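You operate a simulated robot arm through the tools that you are given. There is no shell and no other tool. Be economical: measure what you need, move in short steps, check, and stop when the job is done.

You run a simulated robot arm. Do the job below in one go: nothing can be reset, and whatever is moved stays where it is left.

TASK
Swap the empty oil can for spare C and prime the oiler.
Fine: oiler lever to CLOSED first; old can in the USED tray; press the button once, for one OIL cycle; CLOSED again at the end.
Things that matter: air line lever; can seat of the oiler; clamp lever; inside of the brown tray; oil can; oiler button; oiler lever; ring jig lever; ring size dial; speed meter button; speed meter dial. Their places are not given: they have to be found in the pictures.

It is judged by the outcome, as a careful person would: the job done as asked, and still so three seconds after it is handed in. It fails if anything else is knocked over, pushed out of place, dropped, spilled or broken.

THE ROBOT
A 7-joint arm with a two-finger parallel gripper, fixed in place. Base frame: the origin is at the foot of the arm, x ahead of it, y to its left, z up; the work surface is at about z = 0.82. Lengths are in m, angles in degrees, forces in N, time in s.
With the tool pointing down near the work surface it reaches from about 0.24 to 0.68 m from the base axis. Its first joint turns from -66.0 to 66.0 degrees. Payload 2.4 kg.
Tool frame: the origin (TCP) lies between the finger pads and is the grasp point; the fingertips stand 0.03 m ahead of it; z points along the fingers, y is the line along which they close. Largest opening 0.094 m; finger width 0.028, thickness 0.01; the body of the gripper, 0.05 by 0.096 m, starts 0.055 m behind the TCP.
Orientation is that of the tool frame in the base frame, as a unit quaternion [w, x, y, z]. With the fingers straight down and closing along the base's y, the tool's x points along the base's -x, its y along +y and its z along -z.

THE INTERFACE
- The arm moves only by the tool move_arm. Its arguments are lists of equal length, an entry for each row: "linear": the shift along the tool's x, y, z in m, a list of three; "rot": the turn, a rotation vector about the tool's x, y, z in degrees, a list of three; "hand": the finger opening in m, from 0 to 0.094. In form: {"linear": [[x, y, z], ...], "rot": [[ax, ay, az], ...], "hand": [hand, ...]}. A call has 1 to 12 rows; each row shifts and turns the commanded pose from where the row before left it, along the tool's axes as they then stand. A row lasts 0.2 s, in which the tool goes at most 0.05 m and 8.6 degrees; a call with a longer step from one row to the next is refused whole, and so is a gripper value outside its range. A pose out of reach is approached as far as the arm can. The call stops where the force on the tool passes 50 N (or 10 N more than at its start, if that is more) or the arm is blocked; 0.2 s more then pass. Each finger travels about 0.153 m/s and halts on what it meets, pressing with about 31 N; the grip force reading is that of the motor and also rises with nothing between the fingers. The clock runs only during rows and for 0.2 s after the last one: add rows that do not move to give the fingers time. It gives the time, the measured TCP pose, the force on the tool (base axes), the opening and the grip force at its end, in the units of the frame above (readings bear some noise), with the torque about the TCP (base axes, N m) and any sound that the robot's microphone picked up.
- Cameras (640 x 400 px; columns grow to the right, rows downward): "scene" is fixed at [0.0521, 0.4883, 1.4476]; the picture's right is [-0.57, -0.82, 0.00], its down [-0.46, 0.33, -0.82] and it looks along [0.67, -0.47, -0.57] (base axes); focal length 358 px, centre (320, 200). "wrist" rides on the gripper at [0.076, 0.014, -0.102] in the tool frame; the picture's right is [-0.18, 0.98, 0.00], its down [-0.75, -0.14, -0.64] and it looks along [-0.63, -0.12, 0.77] (tool axes); focal length 243 px, centre (320, 200).
- camera(camera): a new picture of that camera. It takes no simulated time.
- point_at(camera, pixels): there is no depth. For up to 12 entries [column, row, z] of the newest picture of that camera ("zoom" is the newest enlarged one), the place [x, y] in the base frame at which the ray of that pixel passes the height z, good to about 0.003 m. It takes no simulated time.
- close_up(camera, box): a new picture of the part [left, top, right, bottom] of that camera's present view, enlarged. It takes no simulated time.
- sign_off(): hands the job in; it is judged then, once.

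Go step by step. Measure first, check grasps and placings, and put right what went wrong. The budget is 80 turns and 38 pictures, counting those below and the enlarged ones. Unless the task says otherwise, let go and move clear before handing in, and close with one line.

The tools are called after "Emit:" as a command line: name --argument value ..., lists and objects as JSON in quotes. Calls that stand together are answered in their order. move_arm: Moves the arm, as the interface text tells. Its arguments: {"type":"object","properties":{"linear":{"type":"array"},"rot":{"type":"array"},"hand":{"type":"array"}},"required":["linear","rot","hand"]} The other tools are called the same way: camera (camera) takes a picture; point_at (camera, pixels) gives the place at which the rays of pixels pass given heights; close_up (camera, box) takes an enlarged picture of a part of a camera's view; sign_off () hands the job in.

At the start:

```text
time: 0.0
eef_pos: [0.3545, 0.0967, 1.1568]
ee_rot: [0.0, -0.001, 1.0, -0.001]
wrist_force: [-1.2, -0.8, -0.1]
ft_torque: [0.0, 0.0, 0.0]
grip_width: 0.0942
grip_force: 0.1
```

scene: 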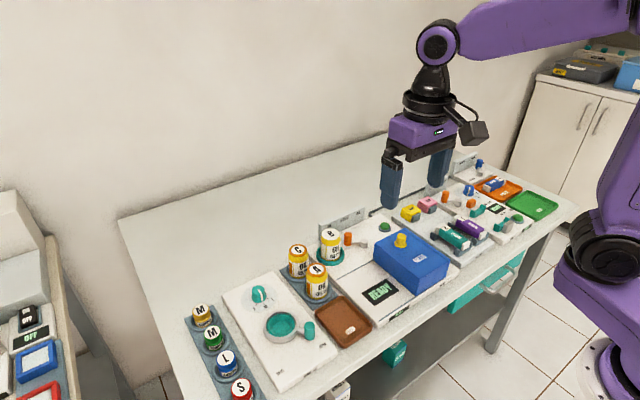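
wrist: 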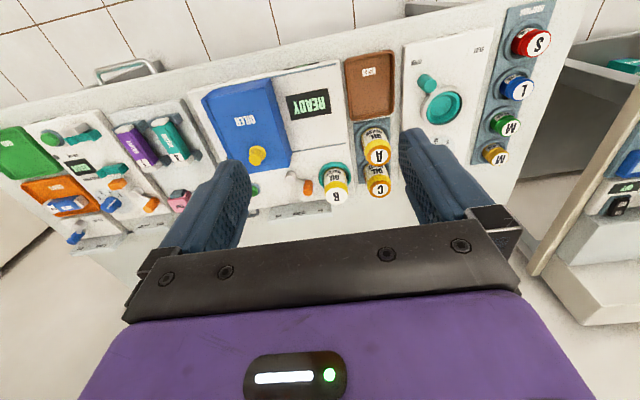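

The scene shows can B at (330,240) on the oiler's seat, spares C (298,258) and A (317,278), and a brown tray at (344,321). I'll enlarge the oiler area to read the labels.

Emit:
close_up --camera "scene" --box '[270, 200, 430, 300]'

Emit:
close_up --camera "scene" --box '[270, 255, 430, 355]'

Emit:
close_up --camera "wrist" --box '[190, 60, 430, 210]'

```text
4.00 times, centred on (350, 250) of scene
```

zoom: 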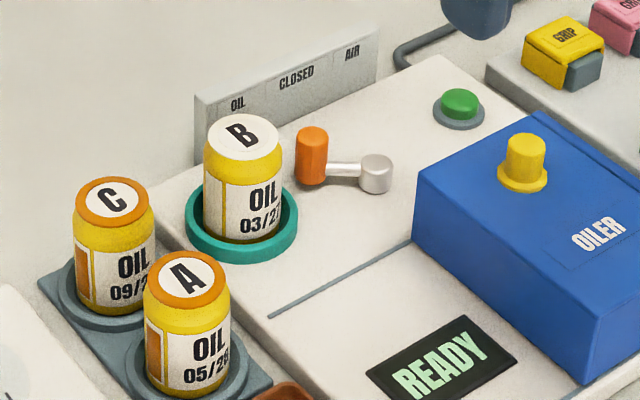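

```text
4.00 times, centred on (350, 305) of scene
```

zoom: 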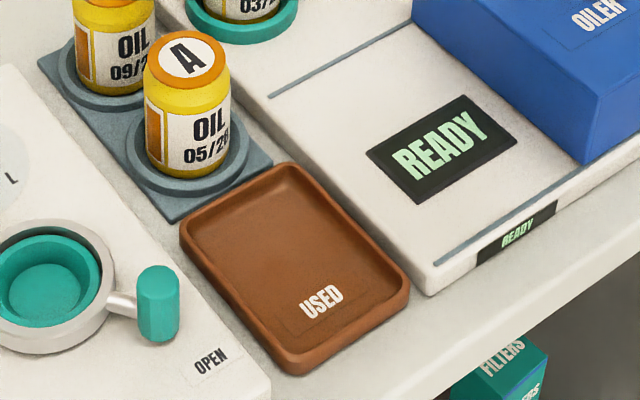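

```text
2.67 times, centred on (310, 135) of wrist
```

zoom: 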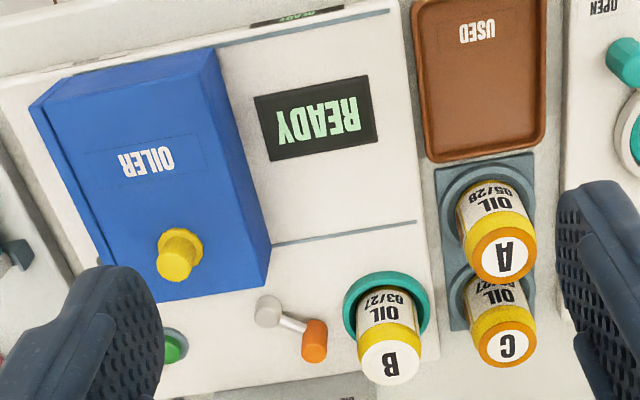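

B is on the oiler seat with its white lid, and the orange-handled lever is near OIL/CLOSED/AIR. Now I measure these places at plausible heights.

Emit:
point_at --camera "scene" --pixels '[[330, 234, 0.92], [330, 234, 0.94], [299, 250, 0.9], [317, 270, 0.9], [364, 240, 0.86], [348, 233, 0.88], [348, 245, 0.86], [385, 225, 0.85], [329.5, 225.7, 0.86], [344, 219, 0.86], [358, 213, 0.86], [344, 321, 0.825]]'

Emit:
point_at --camera "wrist" --pixels '[[336, 196, 0.92], [336, 196, 0.94], [378, 188, 0.9], [378, 155, 0.9], [291, 177, 0.86], [308, 185, 0.88], [308, 193, 0.86], [255, 190, 0.85], [371, 87, 0.825], [337, 178, 0.85], [311, 106, 0.84], [290, 210, 0.86]]'

```text
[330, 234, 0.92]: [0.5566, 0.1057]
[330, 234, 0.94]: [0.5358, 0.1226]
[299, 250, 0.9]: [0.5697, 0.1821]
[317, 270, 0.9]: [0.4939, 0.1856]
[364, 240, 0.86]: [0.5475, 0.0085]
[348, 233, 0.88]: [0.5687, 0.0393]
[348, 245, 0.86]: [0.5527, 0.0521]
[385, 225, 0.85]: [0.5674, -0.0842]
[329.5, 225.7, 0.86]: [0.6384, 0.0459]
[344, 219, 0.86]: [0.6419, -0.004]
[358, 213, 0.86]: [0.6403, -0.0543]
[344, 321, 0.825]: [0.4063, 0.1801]
```

```text
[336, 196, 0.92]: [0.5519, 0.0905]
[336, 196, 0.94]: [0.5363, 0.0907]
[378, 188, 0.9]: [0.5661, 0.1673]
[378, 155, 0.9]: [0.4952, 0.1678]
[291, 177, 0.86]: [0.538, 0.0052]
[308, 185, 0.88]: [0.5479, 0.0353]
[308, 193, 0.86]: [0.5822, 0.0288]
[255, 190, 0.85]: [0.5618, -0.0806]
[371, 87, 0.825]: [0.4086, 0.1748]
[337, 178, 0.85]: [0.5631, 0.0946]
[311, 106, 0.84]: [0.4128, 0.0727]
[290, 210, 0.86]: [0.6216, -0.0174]
```

Triangulating: B lid about (0.567,0.092,0.905), C about (0.583,0.168,0.883), lever hub about (0.544,0.006) and handle about (0.572,0.033,0.874), so the lever stands at OIL. I move nearer for a better view.

Emit:
move_arm --linear '[[-0.03, -0.0115, 0.03], [-0.03, -0.0115, 0.03], [-0.03, -0.0115, 0.03], [-0.03, -0.0115, 0.03], [0, 0, 0]]' --rot '[[0, 0, 0], [0, 0, 0], [0, 0, 0], [0, 0, 0], [0, 0, 0]]' --hand '[0.094, 0.094, 0.094, 0.094, 0.094]'

Emit:
camera --camera "wrist"

```text
time: 1.2
eef_pos: [0.4749, 0.049, 1.0327]
ee_rot: [0.001, -0.001, 1.0, 0.0]
wrist_force: [0.7, 0.3, -0.1]
ft_torque: [0.0, -0.01, 0.04]
grip_width: 0.0937
grip_force: 0.1
```

```text
32 pictures are left
```

wrist: 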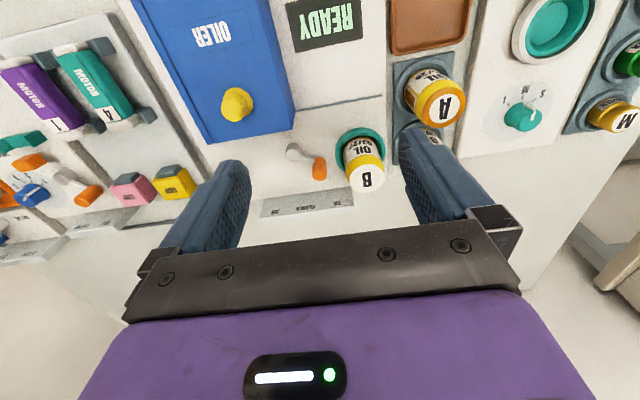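

Emit:
close_up --camera "wrist" --box '[240, 110, 400, 210]'

```text
4.00 times, centred on (320, 160) of wrist
```

zoom: 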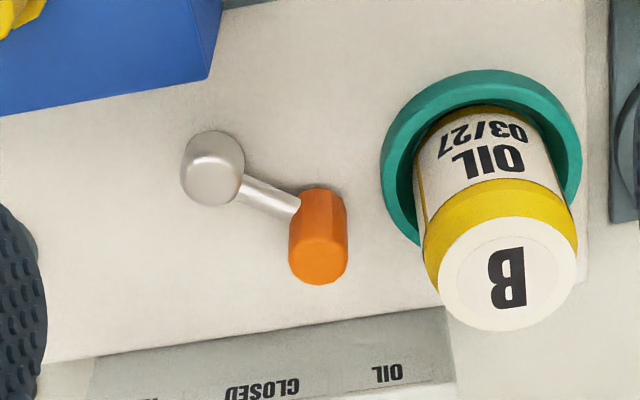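

Clear view: hub top (211,160), handle top (320,258), B lid (507,275). I measure them at the estimated heights.

Emit:
point_at --camera "zoom" --pixels '[[211, 158, 0.857], [320, 258, 0.87], [320, 258, 0.88], [318, 192, 0.845], [507, 275, 0.905], [507, 275, 0.895], [437, 275, 0.905], [578, 275, 0.905], [385, 387, 0.86], [268, 390, 0.86], [481, 160, 0.845], [45, 365, 0.84]]'

```text
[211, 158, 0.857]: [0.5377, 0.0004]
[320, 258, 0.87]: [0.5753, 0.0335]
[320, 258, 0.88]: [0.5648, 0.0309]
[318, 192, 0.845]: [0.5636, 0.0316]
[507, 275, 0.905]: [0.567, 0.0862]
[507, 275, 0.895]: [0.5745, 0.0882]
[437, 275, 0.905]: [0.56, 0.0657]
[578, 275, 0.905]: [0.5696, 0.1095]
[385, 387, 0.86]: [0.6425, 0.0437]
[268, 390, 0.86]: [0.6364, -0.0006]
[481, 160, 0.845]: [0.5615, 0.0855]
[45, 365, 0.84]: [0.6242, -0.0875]
```

Handle is about (0.570,0.033,0.872), hub (0.541,0.003), radius about 0.042 at 45 degrees (OIL). I go above the handle and turn the gripper 45° so that it closes tangentially.

Emit:
move_arm --linear '[[-0.0307, -0.0063, 0.028], [-0.0307, -0.0063, 0.028], [-0.0307, -0.0063, 0.028], [0, 0, 0], [0, 0, 0], [0, 0, 0], [0, 0, 0], [0, 0, 0], [0, 0, 0], [0, 0, 0]]' --rot '[[0, 0, 0], [0, 0, 0], [0, 0, 0], [0, 0, -7.5], [0, 0, -7.5], [0, 0, -7.5], [0, 0, -7.5], [0, 0, -7.5], [0, 0, -7.5], [0, 0, 0]]' --hand '[0.094, 0.08, 0.06, 0.05, 0.03, 0.03, 0.03, 0.03, 0.03, 0.03]'

Emit:
camera --camera "wrist"

Emit:
close_up --camera "scene" --box '[270, 190, 430, 290]'

```text
time: 3.4
eef_pos: [0.5673, 0.033, 0.9521]
ee_rot: [0.0, -0.385, 0.923, -0.001]
wrist_force: [0.3, -0.4, 0.3]
ft_torque: [-0.03, 0.01, 0.0]
grip_width: 0.0299
grip_force: 0.1
```

```text
30 pictures are left
```

wrist: 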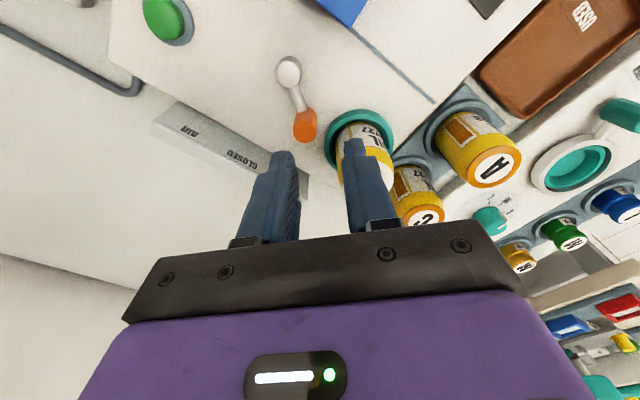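

```text
4.00 times, centred on (350, 240) of scene
```

zoom: 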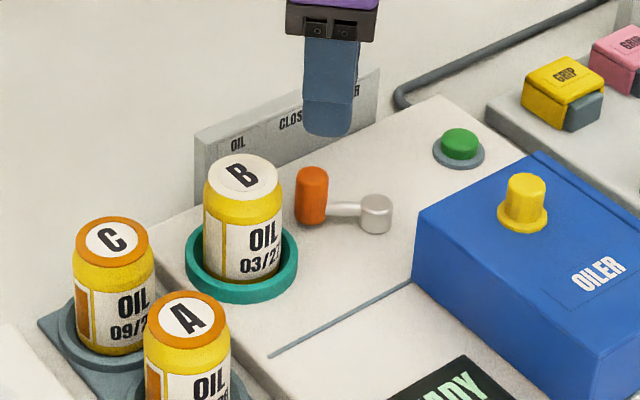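

The handle top is at (306,135) and its hub at (289,72) in the wrist view; I measure it again from here.

Emit:
point_at --camera "wrist" --pixels '[[306, 134, 0.872], [304, 112, 0.847], [289, 68, 0.857], [387, 150, 0.905]]'

```text
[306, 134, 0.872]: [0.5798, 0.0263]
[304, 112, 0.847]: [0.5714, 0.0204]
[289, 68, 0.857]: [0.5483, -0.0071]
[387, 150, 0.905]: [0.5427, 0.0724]
```

The nearer view puts the handle about 0.011 m to the tool's −y side. I correct the offset and descend a little, then look again.

Emit:
move_arm --linear '[[-0.0035, -0.0105, 0], [0, 0, 0.02], [0, 0, 0.02], [0, 0, 0]]' --rot '[[0, 0, 0], [0, 0, 0], [0, 0, 0], [0, 0, 0]]' --hand '[0.034, 0.034, 0.034, 0.034]'

Emit:
close_up --camera "wrist" --box '[240, 70, 400, 170]'

Emit:
close_up --camera "scene" --box '[310, 200, 390, 250]'

```text
time: 4.4
eef_pos: [0.5761, 0.0273, 0.9144]
ee_rot: [0.001, -0.384, 0.924, 0.0]
wrist_force: [-0.2, -1.0, 0.2]
ft_torque: [0.02, 0.02, 0.0]
grip_width: 0.0338
grip_force: 0.1
```

```text
4.00 times, centred on (320, 120) of wrist
```

zoom: 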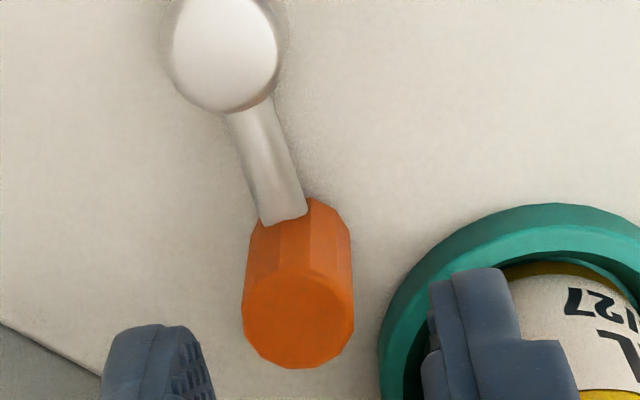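

```text
8.00 times, centred on (350, 225) of scene
```

zoom: 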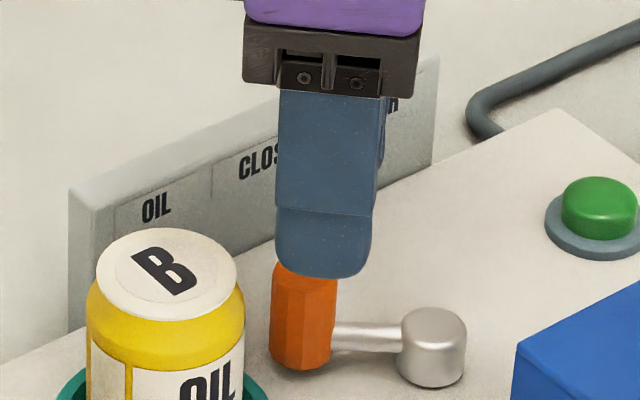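

The handle lies just 0.004 m to the tool's −y; I measure hub and handle once more to get the lever's angle.

Emit:
camera --camera "wrist"

Emit:
point_at --camera "wrist" --pixels '[[295.5, 80.5, 0.86], [314.5, 148.7, 0.872], [314.5, 148.7, 0.878], [315, 130, 0.855], [299, 95, 0.85], [312, 123, 0.855]]'

```text
26 pictures are left
```

wrist: 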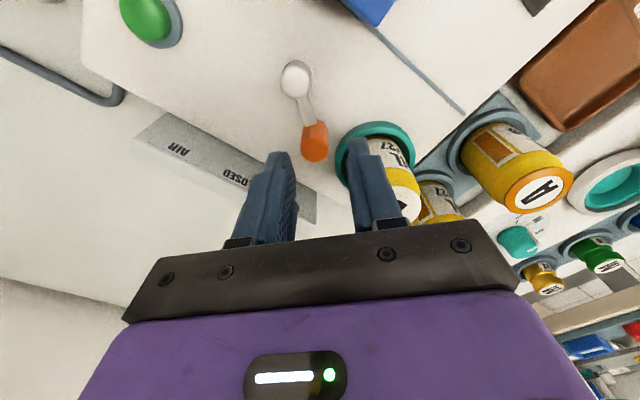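

```text
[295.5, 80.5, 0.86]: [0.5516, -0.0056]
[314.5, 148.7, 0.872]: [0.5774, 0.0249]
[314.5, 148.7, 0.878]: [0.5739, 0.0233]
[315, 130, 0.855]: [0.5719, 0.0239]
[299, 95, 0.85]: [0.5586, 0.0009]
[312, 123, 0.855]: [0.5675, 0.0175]
```

Lever radius about 0.040 m at about 50°. I shift slightly, descend to z 0.885 and close on the handle.

Emit:
move_arm --linear '[[0, -0.003, 0], [0, 0, 0.015], [0, 0, 0.014], [0, 0, 0], [0, 0, 0], [0, 0, 0]]' --rot '[[0, 0, 0], [0, 0, 0], [0, 0, 0], [0, 0, 0], [0, 0, 0], [0, 0, 0]]' --hand '[0.034, 0.034, 0.034, 0.008, 0.008, 0.008]'

Emit:
close_up --camera "scene" --box '[310, 200, 390, 250]'

```text
time: 5.8
eef_pos: [0.5787, 0.0218, 0.8864]
ee_rot: [0.002, -0.382, 0.924, -0.001]
wrist_force: [7.0, -10.0, 3.1]
ft_torque: [-0.11, -0.29, -0.06]
grip_width: 0.0198
grip_force: 44.3
```

```text
8.00 times, centred on (350, 225) of scene
```

zoom: 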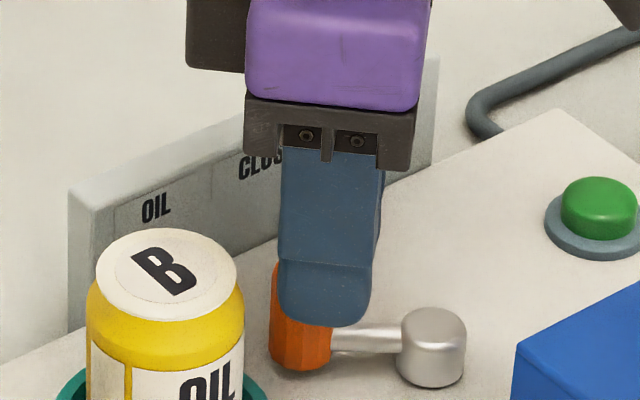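

Gripped at 0.0198 m with light forces. I swing it about the hub towards CLOSED, first half.

Emit:
move_arm --linear '[[0.0004, -0.0056, 0], [0.0004, -0.0056, 0], [0.0004, -0.0056, 0], [0, 0, 0]]' --rot '[[0, 0, 8], [0, 0, 8], [0, 0, 8], [0, 0, 0]]' --hand '[0.008, 0.008, 0.008, 0.008]'

```text
time: 6.8
eef_pos: [0.5873, 0.0152, 0.885]
ee_rot: [0.001, -0.182, 0.983, 0.001]
wrist_force: [2.1, 19.0, 7.9]
ft_torque: [0.45, 0.45, -0.5]
grip_width: 0.0197
grip_force: 44.9
```

Moving with about 19 N of resistance; I continue the swing.

Emit:
move_arm --linear '[[0.0004, -0.0056, 0], [0.0004, -0.0056, 0], [0, 0, 0]]' --rot '[[0, 0, 8], [0, 0, 8], [0, 0, 0]]' --hand '[0.008, 0.008, 0.008]'

Emit:
close_up --camera "scene" --box '[310, 200, 390, 250]'

```text
time: 7.6
eef_pos: [0.5897, -0.0043, 0.8851]
ee_rot: [0.003, -0.042, 0.999, -0.001]
wrist_force: [13.1, 2.1, 10.0]
ft_torque: [0.23, -0.9, -0.1]
grip_width: 0.0202
grip_force: 45.1
```

```text
8.00 times, centred on (350, 225) of scene
```

zoom: 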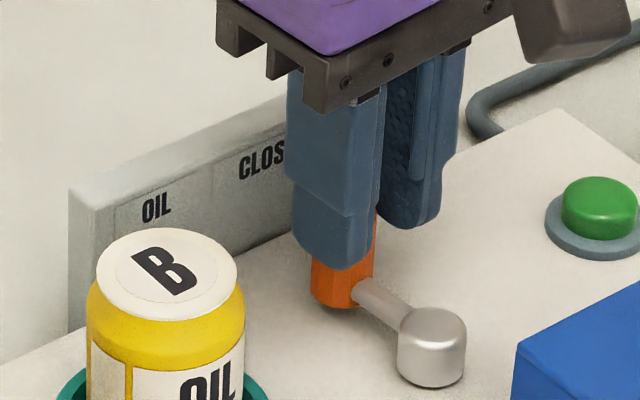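

The y force dropped and the handle stands at y≈−0.004, about level with the hub, pointing at CLOSED. I release, rise, and look.

Emit:
move_arm --linear '[[0, 0, 0], [0, 0, 0], [0, 0, -0.04], [0, 0, -0.04], [0.04, 0, -0.02], [0, 0, 0]]' --rot '[[0, 0, 0], [0, 0, 0], [0, 0, 0], [0, 0, 0], [0, 0, 5], [0, 0, 0]]' --hand '[0.04, 0.04, 0.04, 0.08, 0.08, 0.08]'

Emit:
close_up --camera "wrist" --box '[200, 80, 440, 230]'

Emit:
close_up --camera "scene" --box '[270, 190, 430, 290]'

```text
time: 9.0
eef_pos: [0.5494, -0.0031, 0.9838]
ee_rot: [0.0, 0.0, 1.0, -0.001]
wrist_force: [0.4, 0.0, -0.1]
ft_torque: [-0.03, -0.02, -0.02]
grip_width: 0.0804
grip_force: 0.0
```

```text
2.67 times, centred on (320, 155) of wrist
```

zoom: 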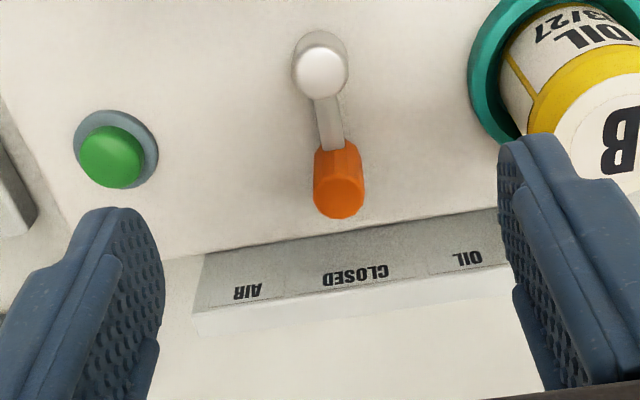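

```text
4.00 times, centred on (350, 240) of scene
```

zoom: 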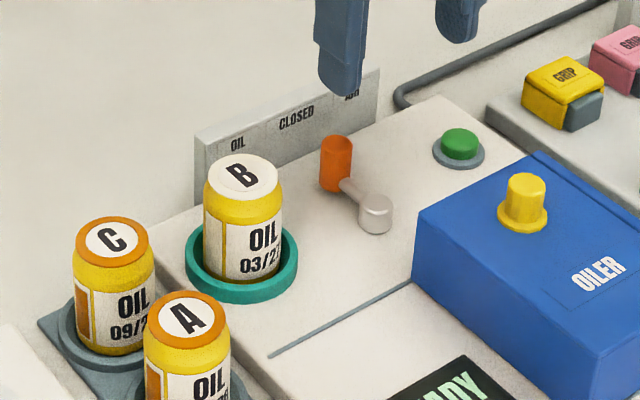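

Lever points at CLOSED. Next I move beside can B and take a measurement of its lid.

Emit:
move_arm --linear '[[0, 0.045, 0], [0, 0.045, 0], [0, 0, 0]]' --rot '[[0, 0, 0], [0, 0, 0], [0, 0, 0]]' --hand '[0.07, 0.07, 0.07]'

Emit:
camera --camera "wrist"

```text
time: 9.8
eef_pos: [0.5472, 0.0845, 0.9845]
ee_rot: [0.0, 0.0, 1.0, 0.0]
wrist_force: [-0.1, 0.3, 0.1]
ft_torque: [-0.01, 0.0, -0.01]
grip_width: 0.0701
grip_force: 0.1
```

```text
21 pictures are left
```

wrist: 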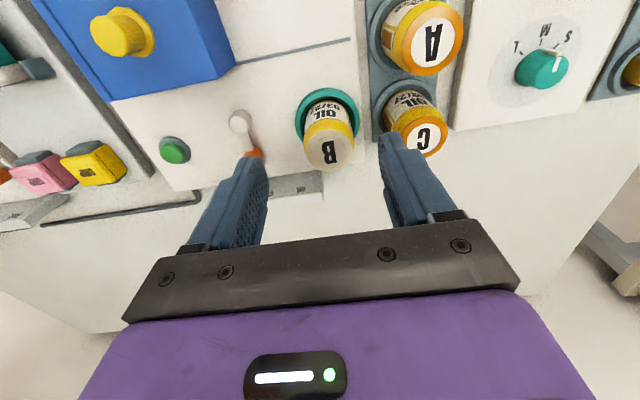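

B's lid centre is at (330,151), C's at (424,130); I convert these to positions.

Emit:
point_at --camera "wrist" --pixels '[[330, 151, 0.905], [330, 151, 0.897], [424, 130, 0.883], [424, 130, 0.89], [432, 42, 0.883]]'

Emit:
point_at --camera "scene" --pixels '[[330, 234, 0.905], [299, 250, 0.883], [317, 270, 0.883], [317, 313, 0.83], [342.5, 297, 0.83], [370, 327.5, 0.83], [342.5, 346, 0.83], [340, 318, 0.825]]'

```text
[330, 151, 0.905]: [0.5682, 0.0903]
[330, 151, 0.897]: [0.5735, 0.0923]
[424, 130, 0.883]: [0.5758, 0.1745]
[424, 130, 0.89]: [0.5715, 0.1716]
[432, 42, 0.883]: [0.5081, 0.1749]
```

```text
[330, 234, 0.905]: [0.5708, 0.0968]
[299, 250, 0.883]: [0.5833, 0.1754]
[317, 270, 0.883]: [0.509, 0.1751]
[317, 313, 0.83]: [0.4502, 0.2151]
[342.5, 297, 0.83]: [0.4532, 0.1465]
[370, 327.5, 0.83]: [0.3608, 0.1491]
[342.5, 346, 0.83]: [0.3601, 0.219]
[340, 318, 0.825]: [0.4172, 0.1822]
```

B at (0.570,0.0915,~0.903), C at (0.580,0.175,~0.883), tray centre (0.406,0.182). I align with B, descend and grip.

Emit:
move_arm --linear '[[-0.0225, 0.007, 0.03], [0, 0, 0.035], [0, 0, 0.027], [0, 0, 0], [0, 0, 0], [0, 0, 0], [0, 0, 0]]' --rot '[[0, 0, 0], [0, 0, 0], [0, 0, 0], [0, 0, 0], [0, 0, 0], [0, 0, 0], [0, 0, 0]]' --hand '[0.07, 0.07, 0.07, 0.07, 0.03, 0.03, 0.03]'

Emit:
camera --camera "scene"

```text
time: 11.4
eef_pos: [0.5698, 0.0933, 0.8915]
ee_rot: [0.0, 0.001, 1.0, 0.0]
wrist_force: [0.7, -4.8, 0.1]
ft_torque: [-0.32, -0.07, -0.04]
grip_width: 0.0482
grip_force: 31.2
```

```text
20 pictures are left
```

scene: 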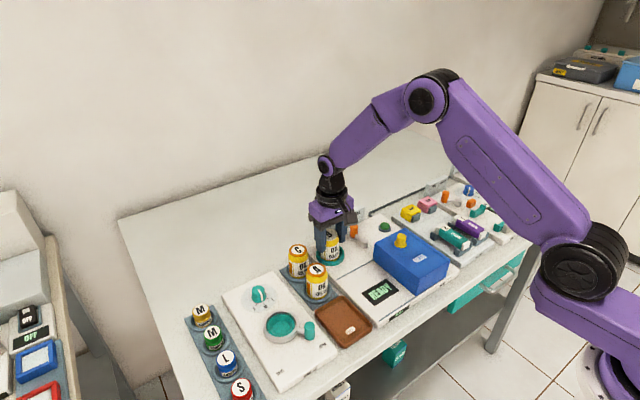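

Gripped at 0.048 m. I lift B straight up about 0.1 m and check.

Emit:
move_arm --linear '[[0, 0, -0.02], [0, 0, -0.03], [0, 0, -0.04], [0, 0, -0.03], [0, 0, 0]]' --rot '[[0, 0, 0], [0, 0, 0], [0, 0, 0], [0, 0, 0], [0, 0, 0]]' --hand '[0.03, 0.03, 0.03, 0.03, 0.03]'

Emit:
close_up --camera "scene" --box '[260, 170, 420, 270]'

```text
time: 12.6
eef_pos: [0.574, 0.0951, 1.0144]
ee_rot: [0.0, 0.0, 1.0, 0.001]
wrist_force: [0.4, 0.7, -1.6]
ft_torque: [0.04, -0.01, 0.0]
grip_width: 0.0471
grip_force: 31.3
```

```text
4.00 times, centred on (340, 220) of scene
```

zoom: 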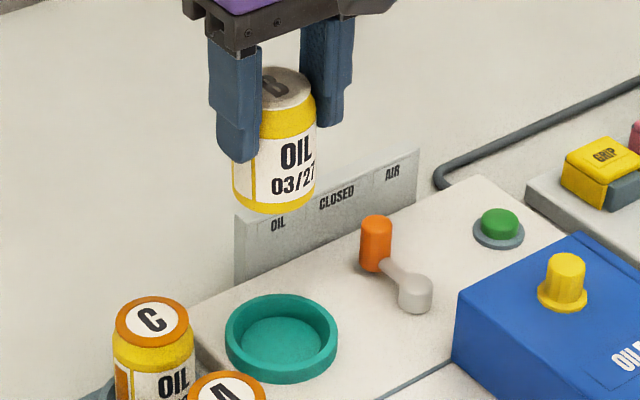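

B is held upright, the seat is empty. I carry it over the tray at (0.406,0.181) and descend partway.

Emit:
point_at --camera "zoom" --pixels '[[282, 330, 0.858], [282, 348, 0.845]]'

Emit:
move_arm --linear '[[0.0336, 0.0174, 0], [0.0336, 0.0174, 0], [0.0336, 0.0174, 0], [0.0336, 0.0174, 0], [0.0336, 0.0174, 0], [0, 0, 0.04], [0, 0, 0.04], [0, 0, 0.02], [0, 0, 0]]' --rot '[[0, 0, 0], [0, 0, 0], [0, 0, 0], [0, 0, 0], [0, 0, 0], [0, 0, 0], [0, 0, 0], [0, 0, 0], [0, 0, 0]]' --hand '[0.03, 0.03, 0.03, 0.03, 0.03, 0.03, 0.03, 0.03, 0.03]'

Emit:
close_up --camera "scene" --box '[270, 245, 430, 345]'

```text
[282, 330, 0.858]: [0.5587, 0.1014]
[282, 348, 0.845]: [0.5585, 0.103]
```

```text
time: 14.6
eef_pos: [0.4059, 0.1837, 0.9092]
ee_rot: [0.0, -0.001, 1.0, -0.001]
wrist_force: [0.4, -0.5, -0.9]
ft_torque: [0.01, 0.03, -0.04]
grip_width: 0.0469
grip_force: 31.6
```

```text
4.00 times, centred on (350, 295) of scene
```

zoom: 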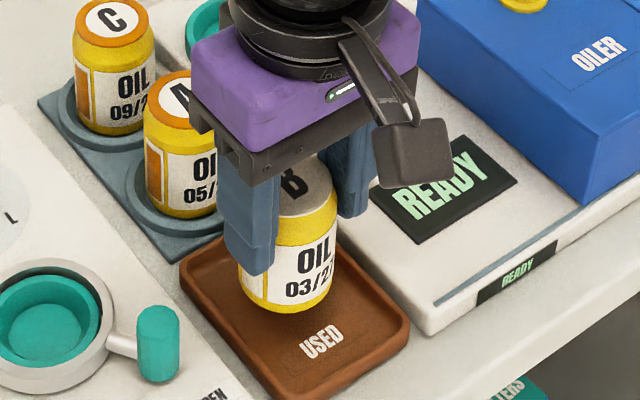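

Can is above the tray, well within it. I lower it in small steps until contact.

Emit:
move_arm --linear '[[0, 0, 0.015], [0, 0, 0.01], [0, 0, 0.003], [0, 0, 0.003], [0, 0, 0]]' --rot '[[0, 0, 0], [0, 0, 0], [0, 0, 0], [0, 0, 0], [0, 0, 0]]' --hand '[0.03, 0.03, 0.03, 0.03, 0.03]'

Emit:
close_up --camera "scene" --box '[270, 245, 430, 345]'

```text
time: 15.8
eef_pos: [0.4067, 0.1819, 0.8779]
ee_rot: [-0.001, -0.001, 1.0, 0.0]
wrist_force: [0.0, 0.9, -1.6]
ft_torque: [-0.06, 0.01, 0.02]
grip_width: 0.0467
grip_force: 30.7
```

```text
4.00 times, centred on (350, 295) of scene
```

zoom: 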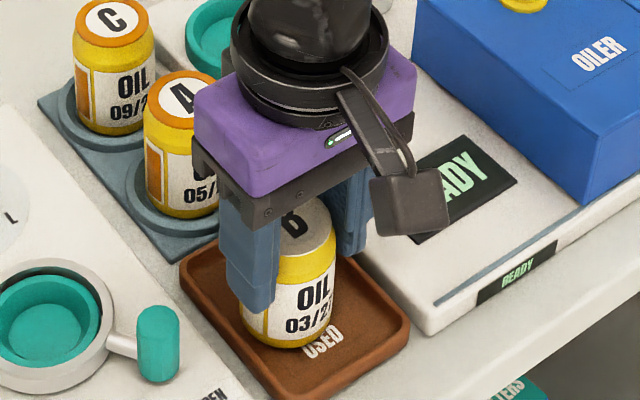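

No contact yet (−1.6 N is the can's weight). I go on down in 2 mm steps.

Emit:
move_arm --linear '[[0, 0, 0.002], [0, 0, 0.002], [0, 0, 0.002], [0, 0, 0]]' --rot '[[0, 0, 0], [0, 0, 0], [0, 0, 0], [0, 0, 0]]' --hand '[0.03, 0.03, 0.03, 0.03]'

```text
time: 16.8
eef_pos: [0.406, 0.1817, 0.8741]
ee_rot: [0.001, 0.0, 1.0, 0.0]
wrist_force: [-3.2, -2.1, 20.6]
ft_torque: [-0.18, -0.02, -0.07]
grip_width: 0.0469
grip_force: 31.4
```

Contact with the tray floor (20 N up). I ease up 2 mm, open moderately, and rise.

Emit:
move_arm --linear '[[0, 0, -0.002], [0, 0, 0], [0, 0, 0], [0, 0, -0.03], [0, 0, -0.04], [0, 0, -0.04], [0, 0, 0]]' --rot '[[0, 0, 0], [0, 0, 0], [0, 0, 0], [0, 0, 0], [0, 0, 0], [0, 0, 0], [0, 0, 0]]' --hand '[0.03, 0.06, 0.06, 0.06, 0.06, 0.06, 0.06]'

Emit:
camera --camera "scene"

```text
time: 18.4
eef_pos: [0.4032, 0.1813, 0.986]
ee_rot: [-0.001, 0.0, 1.0, 0.0]
wrist_force: [-0.5, 0.3, -0.3]
ft_torque: [0.01, 0.0, 0.0]
grip_width: 0.0599
grip_force: 0.1
```

```text
16 pictures are left
```

scene: 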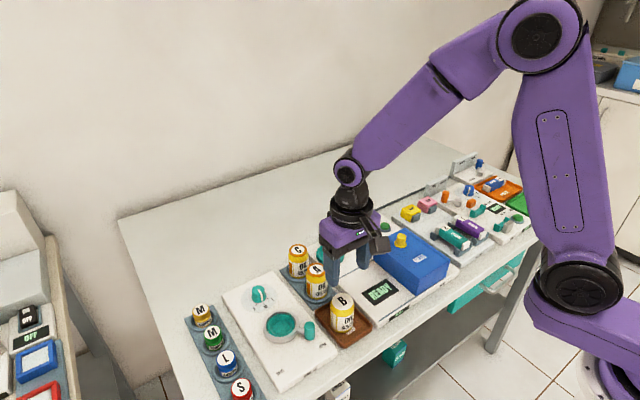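

B stands upright in the USED tray. I go above C at (0.580,0.175) and check with the wrist camera.

Emit:
move_arm --linear '[[-0.044, -0.0015, 0], [-0.044, -0.0015, 0], [-0.044, -0.0015, 0], [-0.03, -0.0015, 0], [0, 0, 0]]' --rot '[[0, 0, 0], [0, 0, 0], [0, 0, 0], [0, 0, 0], [0, 0, 0]]' --hand '[0.07, 0.07, 0.07, 0.07, 0.07]'

Emit:
camera --camera "wrist"

```text
time: 19.6
eef_pos: [0.566, 0.1746, 0.9876]
ee_rot: [0.0, 0.0, 1.0, 0.0]
wrist_force: [-0.6, 0.5, 0.6]
ft_torque: [0.0, -0.02, -0.02]
grip_width: 0.07
grip_force: 0.0
```

```text
15 pictures are left
```

wrist: 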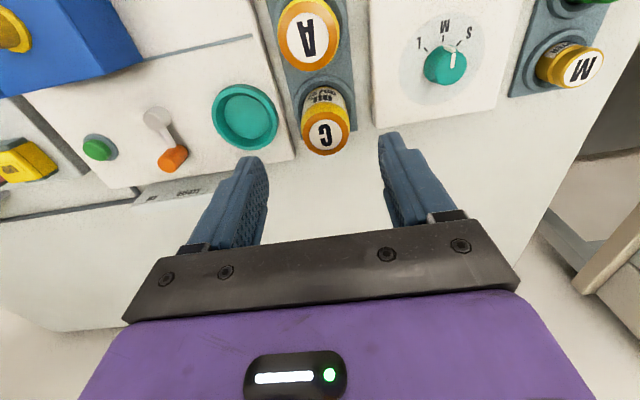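

C's lid centre is at (326,136) and the seat's at (246,117); I measure both.

Emit:
point_at --camera "wrist" --pixels '[[326, 136, 0.883], [326, 136, 0.888], [246, 117, 0.85], [246, 115, 0.843], [307, 33, 0.883]]'

Emit:
close_up --camera "scene" --box '[260, 220, 380, 295]'

```text
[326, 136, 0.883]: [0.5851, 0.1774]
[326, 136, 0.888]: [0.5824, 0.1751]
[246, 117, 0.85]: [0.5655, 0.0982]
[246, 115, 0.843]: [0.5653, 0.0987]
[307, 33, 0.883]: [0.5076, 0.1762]
```

```text
5.33 times, centred on (320, 258) of scene
```

zoom: 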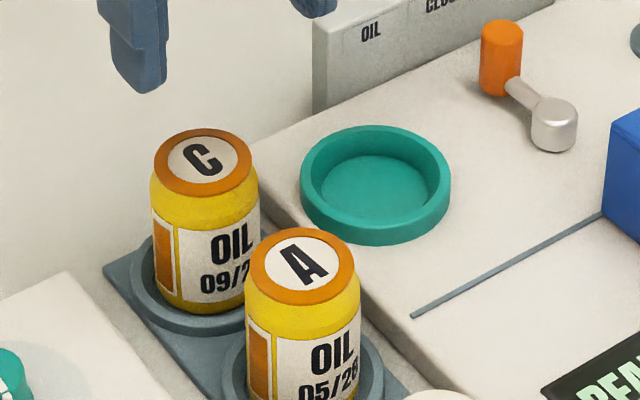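

C at (0.582,0.176). I align, descend to z≈0.873 and grip.

Emit:
move_arm --linear '[[-0.016, 0.001, 0.02], [0, 0, 0.04], [0, 0, 0.035], [0, 0, 0.018], [0, 0, 0], [0, 0, 0], [0, 0, 0], [0, 0, 0]]' --rot '[[0, 0, 0], [0, 0, 0], [0, 0, 0], [0, 0, 0], [0, 0, 0], [0, 0, 0], [0, 0, 0], [0, 0, 0]]' --hand '[0.07, 0.07, 0.07, 0.07, 0.07, 0.03, 0.03, 0.03]'

```text
time: 21.4
eef_pos: [0.5849, 0.1746, 0.8724]
ee_rot: [0.001, 0.0, 1.0, 0.0]
wrist_force: [1.7, -0.7, 3.8]
ft_torque: [-0.04, -0.13, 0.01]
grip_width: 0.0471
grip_force: 30.9
```

C gripped at 0.047 m. I lift it, carry it above the seat, and check.

Emit:
move_arm --linear '[[0, 0, -0.02], [0, 0, -0.03], [0, 0, -0.03], [0, 0, 0], [0.008, -0.04, 0], [0.008, -0.0405, 0], [0, 0, 0]]' --rot '[[0, 0, 0], [0, 0, 0], [0, 0, 0], [0, 0, 0], [0, 0, 0], [0, 0, 0], [0, 0, 0]]' --hand '[0.03, 0.03, 0.03, 0.03, 0.03, 0.03, 0.03]'

Emit:
close_up --camera "scene" --box '[260, 190, 420, 290]'

```text
time: 23.0
eef_pos: [0.5656, 0.0967, 0.9536]
ee_rot: [-0.001, -0.001, 1.0, 0.0]
wrist_force: [-0.1, -0.6, 0.1]
ft_torque: [0.01, 0.01, 0.01]
grip_width: 0.0471
grip_force: 31.4
```

```text
4.00 times, centred on (340, 240) of scene
```

zoom: 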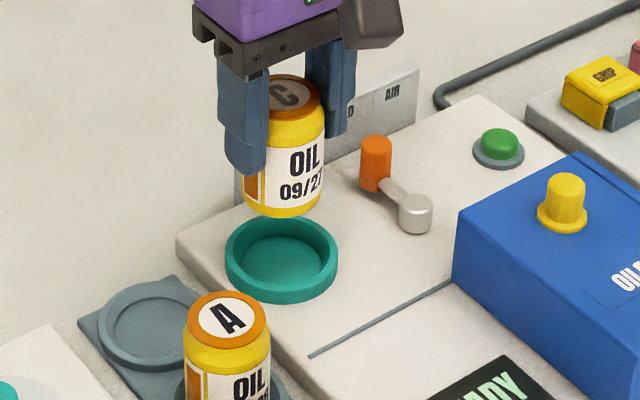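

C hangs over the seat; I nudge to (0.569,0.094) and lower to near the rim, then in small steps.

Emit:
move_arm --linear '[[-0.003, -0.0025, 0.02], [0, 0, 0.02], [0, 0, 0.008], [0, 0, 0.004], [0, 0, 0.003], [0, 0, 0]]' --rot '[[0, 0, 0], [0, 0, 0], [0, 0, 0], [0, 0, 0], [0, 0, 0], [0, 0, 0]]' --hand '[0.03, 0.03, 0.03, 0.03, 0.03, 0.03]'

Emit:
close_up --camera "scene" --box '[290, 215, 370, 265]'

```text
time: 24.4
eef_pos: [0.5696, 0.0938, 0.8991]
ee_rot: [0.0, 0.0, 1.0, 0.0]
wrist_force: [1.0, 0.0, -0.4]
ft_torque: [0.0, 0.0, -0.01]
grip_width: 0.047
grip_force: 30.8
```

```text
8.00 times, centred on (330, 240) of scene
```

zoom: 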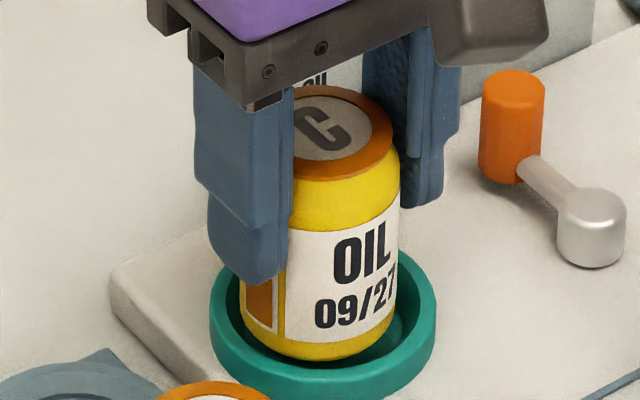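

The can's bottom is within the ring. I lower in 2 mm steps until contact.

Emit:
move_arm --linear '[[0, 0, 0.002], [0, 0, 0.002], [0, 0, 0.002], [0, 0, 0.001], [0, 0, 0]]' --rot '[[0, 0, 0], [0, 0, 0], [0, 0, 0], [0, 0, 0], [0, 0, 0]]' --hand '[0.03, 0.03, 0.03, 0.03, 0.03]'

```text
time: 25.6
eef_pos: [0.5718, 0.0912, 0.8925]
ee_rot: [0.004, 0.001, 1.0, 0.0]
wrist_force: [16.8, -12.7, 11.2]
ft_torque: [-0.61, -0.89, -0.01]
grip_width: 0.0472
grip_force: 31.1
```

Side forces (+16.8, −12.7 N) say the seat guides the can towards +x, −y. I yield that way by a few mm.

Emit:
move_arm --linear '[[-0.003, -0.0025, 0], [0, 0, 0]]' --rot '[[0, 0, 0], [0, 0, 0]]' --hand '[0.03, 0.03]'

```text
time: 26.2
eef_pos: [0.5732, 0.0894, 0.8918]
ee_rot: [0.0, 0.0, 1.0, 0.0]
wrist_force: [9.2, -10.6, 16.8]
ft_torque: [-0.41, -0.32, 0.05]
grip_width: 0.0473
grip_force: 30.9
```

Forces are lessening; a little more the same way.

Emit:
move_arm --linear '[[-0.002, -0.0025, 0], [0, 0, 0]]' --rot '[[0, 0, 0], [0, 0, 0]]' --hand '[0.03, 0.03]'

Emit:
close_up --camera "scene" --box '[290, 215, 370, 265]'

```text
time: 26.8
eef_pos: [0.5741, 0.0885, 0.8904]
ee_rot: [-0.002, 0.0, 1.0, 0.001]
wrist_force: [6.4, -2.7, 3.9]
ft_torque: [-0.07, -0.34, -0.05]
grip_width: 0.0473
grip_force: 31.2
```

```text
8.00 times, centred on (330, 240) of scene
```

zoom: 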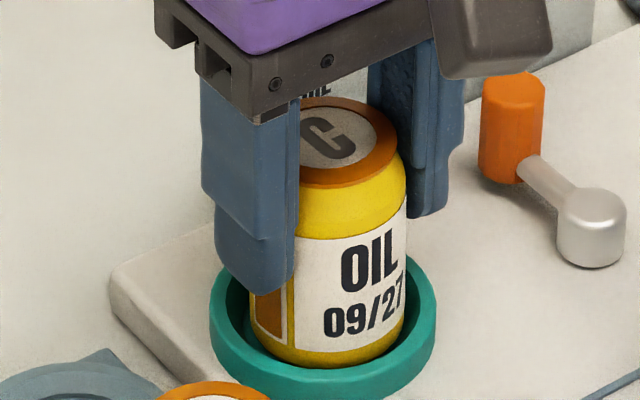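

Forces fell and it sank a little; the can looks centred. I lower a bit more to confirm seating.

Emit:
move_arm --linear '[[0, 0, 0.002], [0, 0, 0.002], [0, 0, 0]]' --rot '[[0, 0, 0], [0, 0, 0], [0, 0, 0]]' --hand '[0.03, 0.03, 0.03]'

```text
time: 27.6
eef_pos: [0.5742, 0.0881, 0.8862]
ee_rot: [-0.002, -0.001, 1.0, 0.0]
wrist_force: [1.7, -1.1, -2.2]
ft_torque: [-0.05, -0.14, 0.04]
grip_width: 0.0473
grip_force: 31.5
```

Still descending freely; I continue in small steps until the floor is met.

Emit:
move_arm --linear '[[0, 0, 0.002], [0, 0, 0.002], [0, 0, 0.001], [0, 0, 0]]' --rot '[[0, 0, 0], [0, 0, 0], [0, 0, 0], [0, 0, 0]]' --hand '[0.03, 0.03, 0.03, 0.03]'

```text
time: 28.6
eef_pos: [0.5758, 0.0888, 0.8855]
ee_rot: [0.004, -0.001, 1.0, 0.0]
wrist_force: [-12.0, -1.3, 46.8]
ft_torque: [-0.19, -0.38, -0.03]
grip_width: 0.0473
grip_force: 31.3
```

Firm floor contact at 0.8855 (47 N): the can is seated. I ease the pressure, open, and rise.

Emit:
move_arm --linear '[[0, 0, -0.0035], [0, 0, 0], [0, 0, 0], [0, 0, 0], [0, 0, -0.03], [0, 0, -0.04], [0, 0, -0.03], [0, 0, 0]]' --rot '[[0, 0, 0], [0, 0, 0], [0, 0, 0], [0, 0, 0], [0, 0, 0], [0, 0, 0], [0, 0, 0], [0, 0, 0]]' --hand '[0.03, 0.03, 0.06, 0.06, 0.06, 0.06, 0.06, 0.06]'

Emit:
close_up --camera "scene" --box '[270, 200, 430, 300]'

```text
time: 30.4
eef_pos: [0.5727, 0.0913, 0.9862]
ee_rot: [-0.001, -0.001, 1.0, 0.0]
wrist_force: [0.4, -0.7, -0.1]
ft_torque: [-0.02, 0.01, 0.01]
grip_width: 0.0601
grip_force: 0.0
```

```text
4.00 times, centred on (350, 250) of scene
```

zoom: 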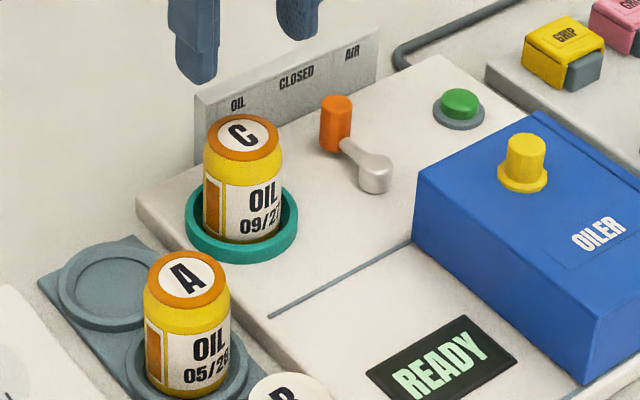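

C is in the seat just as B was. Now I go above the lever handle (0.589,−0.004), descend and grip it.

Emit:
move_arm --linear '[[-0.005, -0.0315, 0], [-0.005, -0.0315, 0], [-0.006, -0.0315, 0], [0, 0, 0.04], [0, 0, 0.035], [0, 0, 0.0255], [0, 0, 0], [0, 0, 0], [0, 0, 0]]' --rot '[[0, 0, 0], [0, 0, 0], [0, 0, 0], [0, 0, 0], [0, 0, 0], [0, 0, 0], [0, 0, 0], [0, 0, 0], [0, 0, 0]]' --hand '[0.045, 0.045, 0.045, 0.045, 0.045, 0.045, 0.045, 0.008, 0.008]'

```text
time: 32.4
eef_pos: [0.5937, -0.0033, 0.8869]
ee_rot: [0.001, 0.0, 1.0, 0.0]
wrist_force: [2.9, 0.2, -6.3]
ft_torque: [0.11, -0.46, -0.03]
grip_width: 0.02
grip_force: 45.1
```

Gripped (0.020 m). I swing the lever towards OIL, about the hub.

Emit:
move_arm --linear '[[0.0004, 0.0057, 0], [0.0004, 0.0057, 0], [0.0004, 0.0057, 0], [0.0004, 0.0057, 0], [0, 0, 0]]' --rot '[[0, 0, -8], [0, 0, -8], [0, 0, -8], [0, 0, -8], [0, 0, 0]]' --hand '[0.008, 0.008, 0.008, 0.008, 0.008]'

```text
time: 33.6
eef_pos: [0.5855, 0.0156, 0.8868]
ee_rot: [0.001, -0.277, 0.961, 0.0]
wrist_force: [9.5, -3.2, 3.3]
ft_torque: [0.14, -0.5, 0.25]
grip_width: 0.0201
grip_force: 44.7
```

Around 26–30° so far with modest force; I continue to about 48°.

Emit:
move_arm --linear '[[0.0004, 0.0057, 0], [0.0004, 0.0057, 0], [0, 0, 0]]' --rot '[[0, 0, -8], [0, 0, -8], [0, 0, 0]]' --hand '[0.008, 0.008, 0.008]'

Emit:
close_up --camera "scene" --box '[310, 200, 390, 250]'

```text
time: 34.4
eef_pos: [0.5791, 0.0226, 0.8863]
ee_rot: [0.002, -0.406, 0.914, 0.0]
wrist_force: [8.6, -8.5, 18.3]
ft_torque: [-0.01, -0.4, -0.39]
grip_width: 0.0202
grip_force: 45.0
```

```text
8.00 times, centred on (350, 225) of scene
```

zoom: 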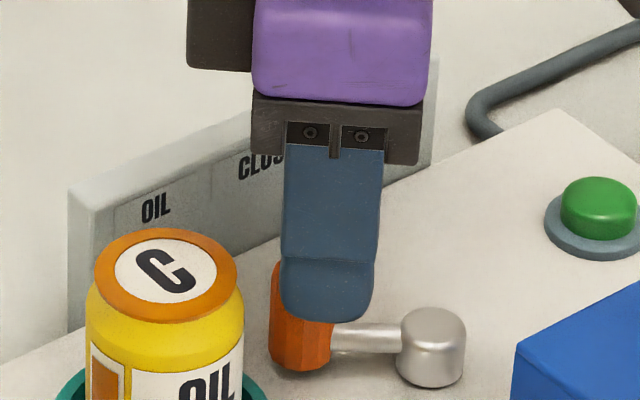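

The handle is where it was at the start (OIL). I release, rise, and turn the gripper back.

Emit:
move_arm --linear '[[0, 0, 0], [0, 0, 0], [0, 0, -0.03], [0, 0, -0.035], [0, 0, -0.035], [0, 0, 0], [0, 0, 0], [0, 0, 0], [0, 0, 0], [0, 0, 0], [0, 0, 0], [0, 0, 0]]' --rot '[[0, 0, 0], [0, 0, 0], [0, 0, 0], [0, 0, 0], [0, 0, 0], [0, 0, 8], [0, 0, 8], [0, 0, 8], [0, 0, 8], [0, 0, 8], [0, 0, 8], [0, 0, 0]]' --hand '[0.034, 0.034, 0.034, 0.034, 0.034, 0.034, 0.02, 0, 0, 0, 0, 0]'

Emit:
camera --camera "wrist"

```text
time: 37.0
eef_pos: [0.5792, 0.0243, 0.986]
ee_rot: [0.0, 0.0, 1.0, 0.0]
wrist_force: [0.4, 0.0, 0.9]
ft_torque: [0.03, -0.03, 0.03]
grip_width: 0.0
grip_force: 31.3
```

```text
8 pictures are left
```

wrist: 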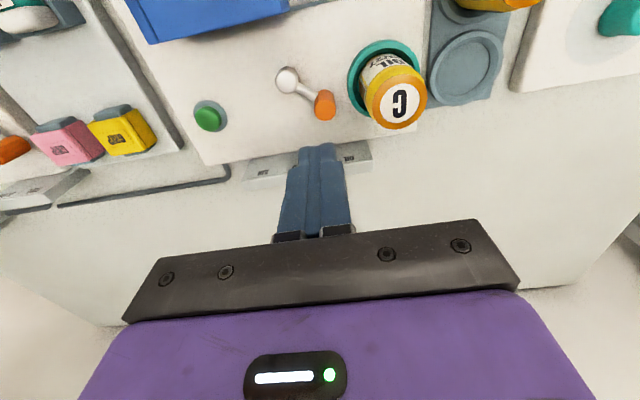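

Lever at OIL, hands clear. Button cap at (209,119); I measure it from this view.

Emit:
point_at --camera "wrist" --pixels '[[208, 120, 0.852], [208, 120, 0.846], [287, 80, 0.86], [326, 105, 0.872]]'

Emit:
point_at --camera "scene" --pixels '[[385, 225, 0.852], [385, 225, 0.846]]'

```text
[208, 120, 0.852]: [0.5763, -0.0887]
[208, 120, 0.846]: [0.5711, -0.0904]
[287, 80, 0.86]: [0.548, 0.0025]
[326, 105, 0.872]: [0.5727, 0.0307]
```

```text
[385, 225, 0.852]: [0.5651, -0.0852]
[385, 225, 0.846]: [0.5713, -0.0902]
```

Button at about (0.570,−0.087,0.85). I move above it with closed fingers and lower to just over it.

Emit:
move_arm --linear '[[0.003, -0.037, 0], [0.003, -0.037, 0], [0.003, -0.0373, 0], [0, 0, 0.04], [0, 0, 0.04], [0, 0, 0.01], [0, 0, 0]]' --rot '[[0, 0, 0], [0, 0, 0], [0, 0, 0], [0, 0, 0], [0, 0, 0], [0, 0, 0], [0, 0, 0]]' --hand '[0, 0, 0, 0, 0, 0, 0]'

Emit:
close_up --camera "scene" --box '[345, 200, 425, 250]'

```text
time: 38.6
eef_pos: [0.5669, -0.0857, 0.8976]
ee_rot: [0.0, -0.001, 1.0, 0.0]
wrist_force: [1.2, 0.0, 0.3]
ft_torque: [-0.02, -0.01, -0.01]
grip_width: 0.0001
grip_force: 30.9
```

```text
8.00 times, centred on (385, 225) of scene
```

zoom: 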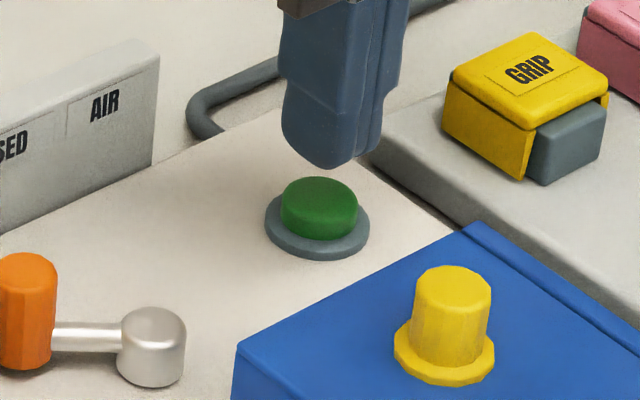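

The closed tips are above the button, perhaps 3 mm off; I correct and press gently in small steps.

Emit:
move_arm --linear '[[-0.001, 0.002, 0], [0, 0, 0.005], [0, 0, 0.004], [0, 0, 0.003], [0, 0, 0]]' --rot '[[0, 0, 0], [0, 0, 0], [0, 0, 0], [0, 0, 0], [0, 0, 0]]' --hand '[0, 0, 0, 0, 0]'

```text
time: 39.8
eef_pos: [0.5696, -0.0853, 0.8841]
ee_rot: [0.001, 0.001, 1.0, 0.0]
wrist_force: [0.2, -0.4, -0.4]
ft_torque: [-0.01, 0.01, 0.03]
grip_width: 0.0
grip_force: 31.0
```

No contact at 0.884; I step on down.

Emit:
move_arm --linear '[[0, 0, 0.002], [0, 0, 0.002], [0, 0, 0.001], [0, 0, 0]]' --rot '[[0, 0, 0], [0, 0, 0], [0, 0, 0], [0, 0, 0]]' --hand '[0, 0, 0, 0]'

```text
time: 40.8
eef_pos: [0.57, -0.0849, 0.8789]
ee_rot: [0.0, 0.0, 1.0, 0.0]
wrist_force: [0.4, 0.3, -0.3]
ft_torque: [-0.02, 0.02, 0.02]
grip_width: 0.0
grip_force: 31.2
```

Emit:
move_arm --linear '[[0, 0, 0.002], [0, 0, 0.001], [0, 0, 0]]' --rot '[[0, 0, 0], [0, 0, 0], [0, 0, 0]]' --hand '[0, 0, 0]'

```text
time: 41.6
eef_pos: [0.5707, -0.0856, 0.8765]
ee_rot: [-0.001, 0.0, 1.0, 0.0]
wrist_force: [-0.1, -0.2, 0.6]
ft_torque: [-0.01, 0.0, 0.0]
grip_width: 0.0
grip_force: 31.2
```

Still no contact (tip ~0.8465); continue.

Emit:
move_arm --linear '[[0, 0, 0.0015], [0, 0, 0.0015], [0, 0, 0]]' --rot '[[0, 0, 0], [0, 0, 0], [0, 0, 0]]' --hand '[0, 0, 0]'

```text
time: 42.4
eef_pos: [0.5697, -0.0864, 0.8726]
ee_rot: [0.0, 0.0, 1.0, 0.0]
wrist_force: [-1.1, -1.0, 0.1]
ft_torque: [0.0, 0.01, 0.0]
grip_width: 0.0001
grip_force: 31.4
```

Tip should be ~0.8426 and no force; I check in one picture where the tip is.

Emit:
close_up --camera "scene" --box '[325, 200, 445, 275]'

```text
5.33 times, centred on (385, 238) of scene
```

zoom: 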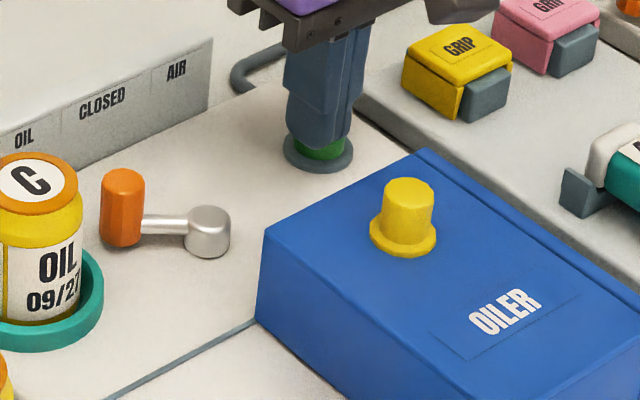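

The tip is right over the cap and nearly touching; I press on slowly.

Emit:
move_arm --linear '[[0, 0, 0.0015], [0, 0, 0.0015], [0, 0, 0]]' --rot '[[0, 0, 0], [0, 0, 0], [0, 0, 0]]' --hand '[0, 0, 0]'

```text
time: 43.2
eef_pos: [0.5698, -0.0868, 0.8687]
ee_rot: [0.001, 0.0, 1.0, -0.001]
wrist_force: [-0.2, -0.7, 0.0]
ft_torque: [-0.02, 0.01, 0.01]
grip_width: 0.0
grip_force: 30.8
```

Emit:
move_arm --linear '[[0, 0, 0.0015], [0, 0, 0.0015], [0, 0, 0]]' --rot '[[0, 0, 0], [0, 0, 0], [0, 0, 0]]' --hand '[0, 0, 0]'

```text
time: 44.0
eef_pos: [0.57, -0.0856, 0.8672]
ee_rot: [0.001, -0.001, 1.0, 0.0]
wrist_force: [0.6, -0.8, -0.2]
ft_torque: [-0.03, -0.01, 0.01]
grip_width: 0.0
grip_force: 30.9
```

No contact yet at tip ~0.837; continue.

Emit:
move_arm --linear '[[0, 0, 0.0015], [0, 0, 0.0015], [0, 0, 0]]' --rot '[[0, 0, 0], [0, 0, 0], [0, 0, 0]]' --hand '[0, 0, 0]'

```text
time: 44.8
eef_pos: [0.5717, -0.0858, 0.8631]
ee_rot: [0.0, 0.0, 1.0, 0.0]
wrist_force: [-1.4, -1.4, 1.7]
ft_torque: [0.01, 0.0, 0.01]
grip_width: 0.0
grip_force: 30.9
```

A slight 1.7 N, perhaps the cap's spring; I look again, with the display included.

Emit:
close_up --camera "scene" --box '[320, 210, 464, 300]'

```text
4.44 times, centred on (392, 255) of scene
```

zoom: 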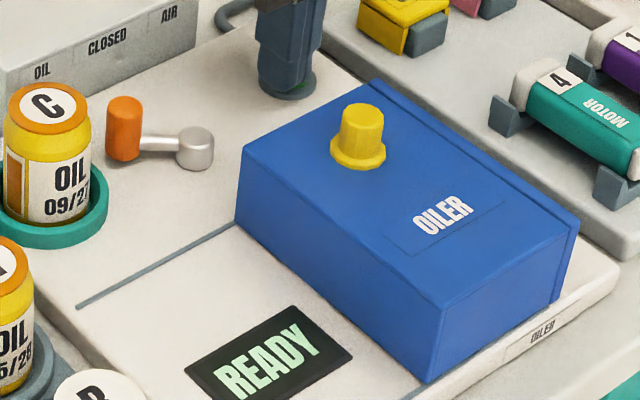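

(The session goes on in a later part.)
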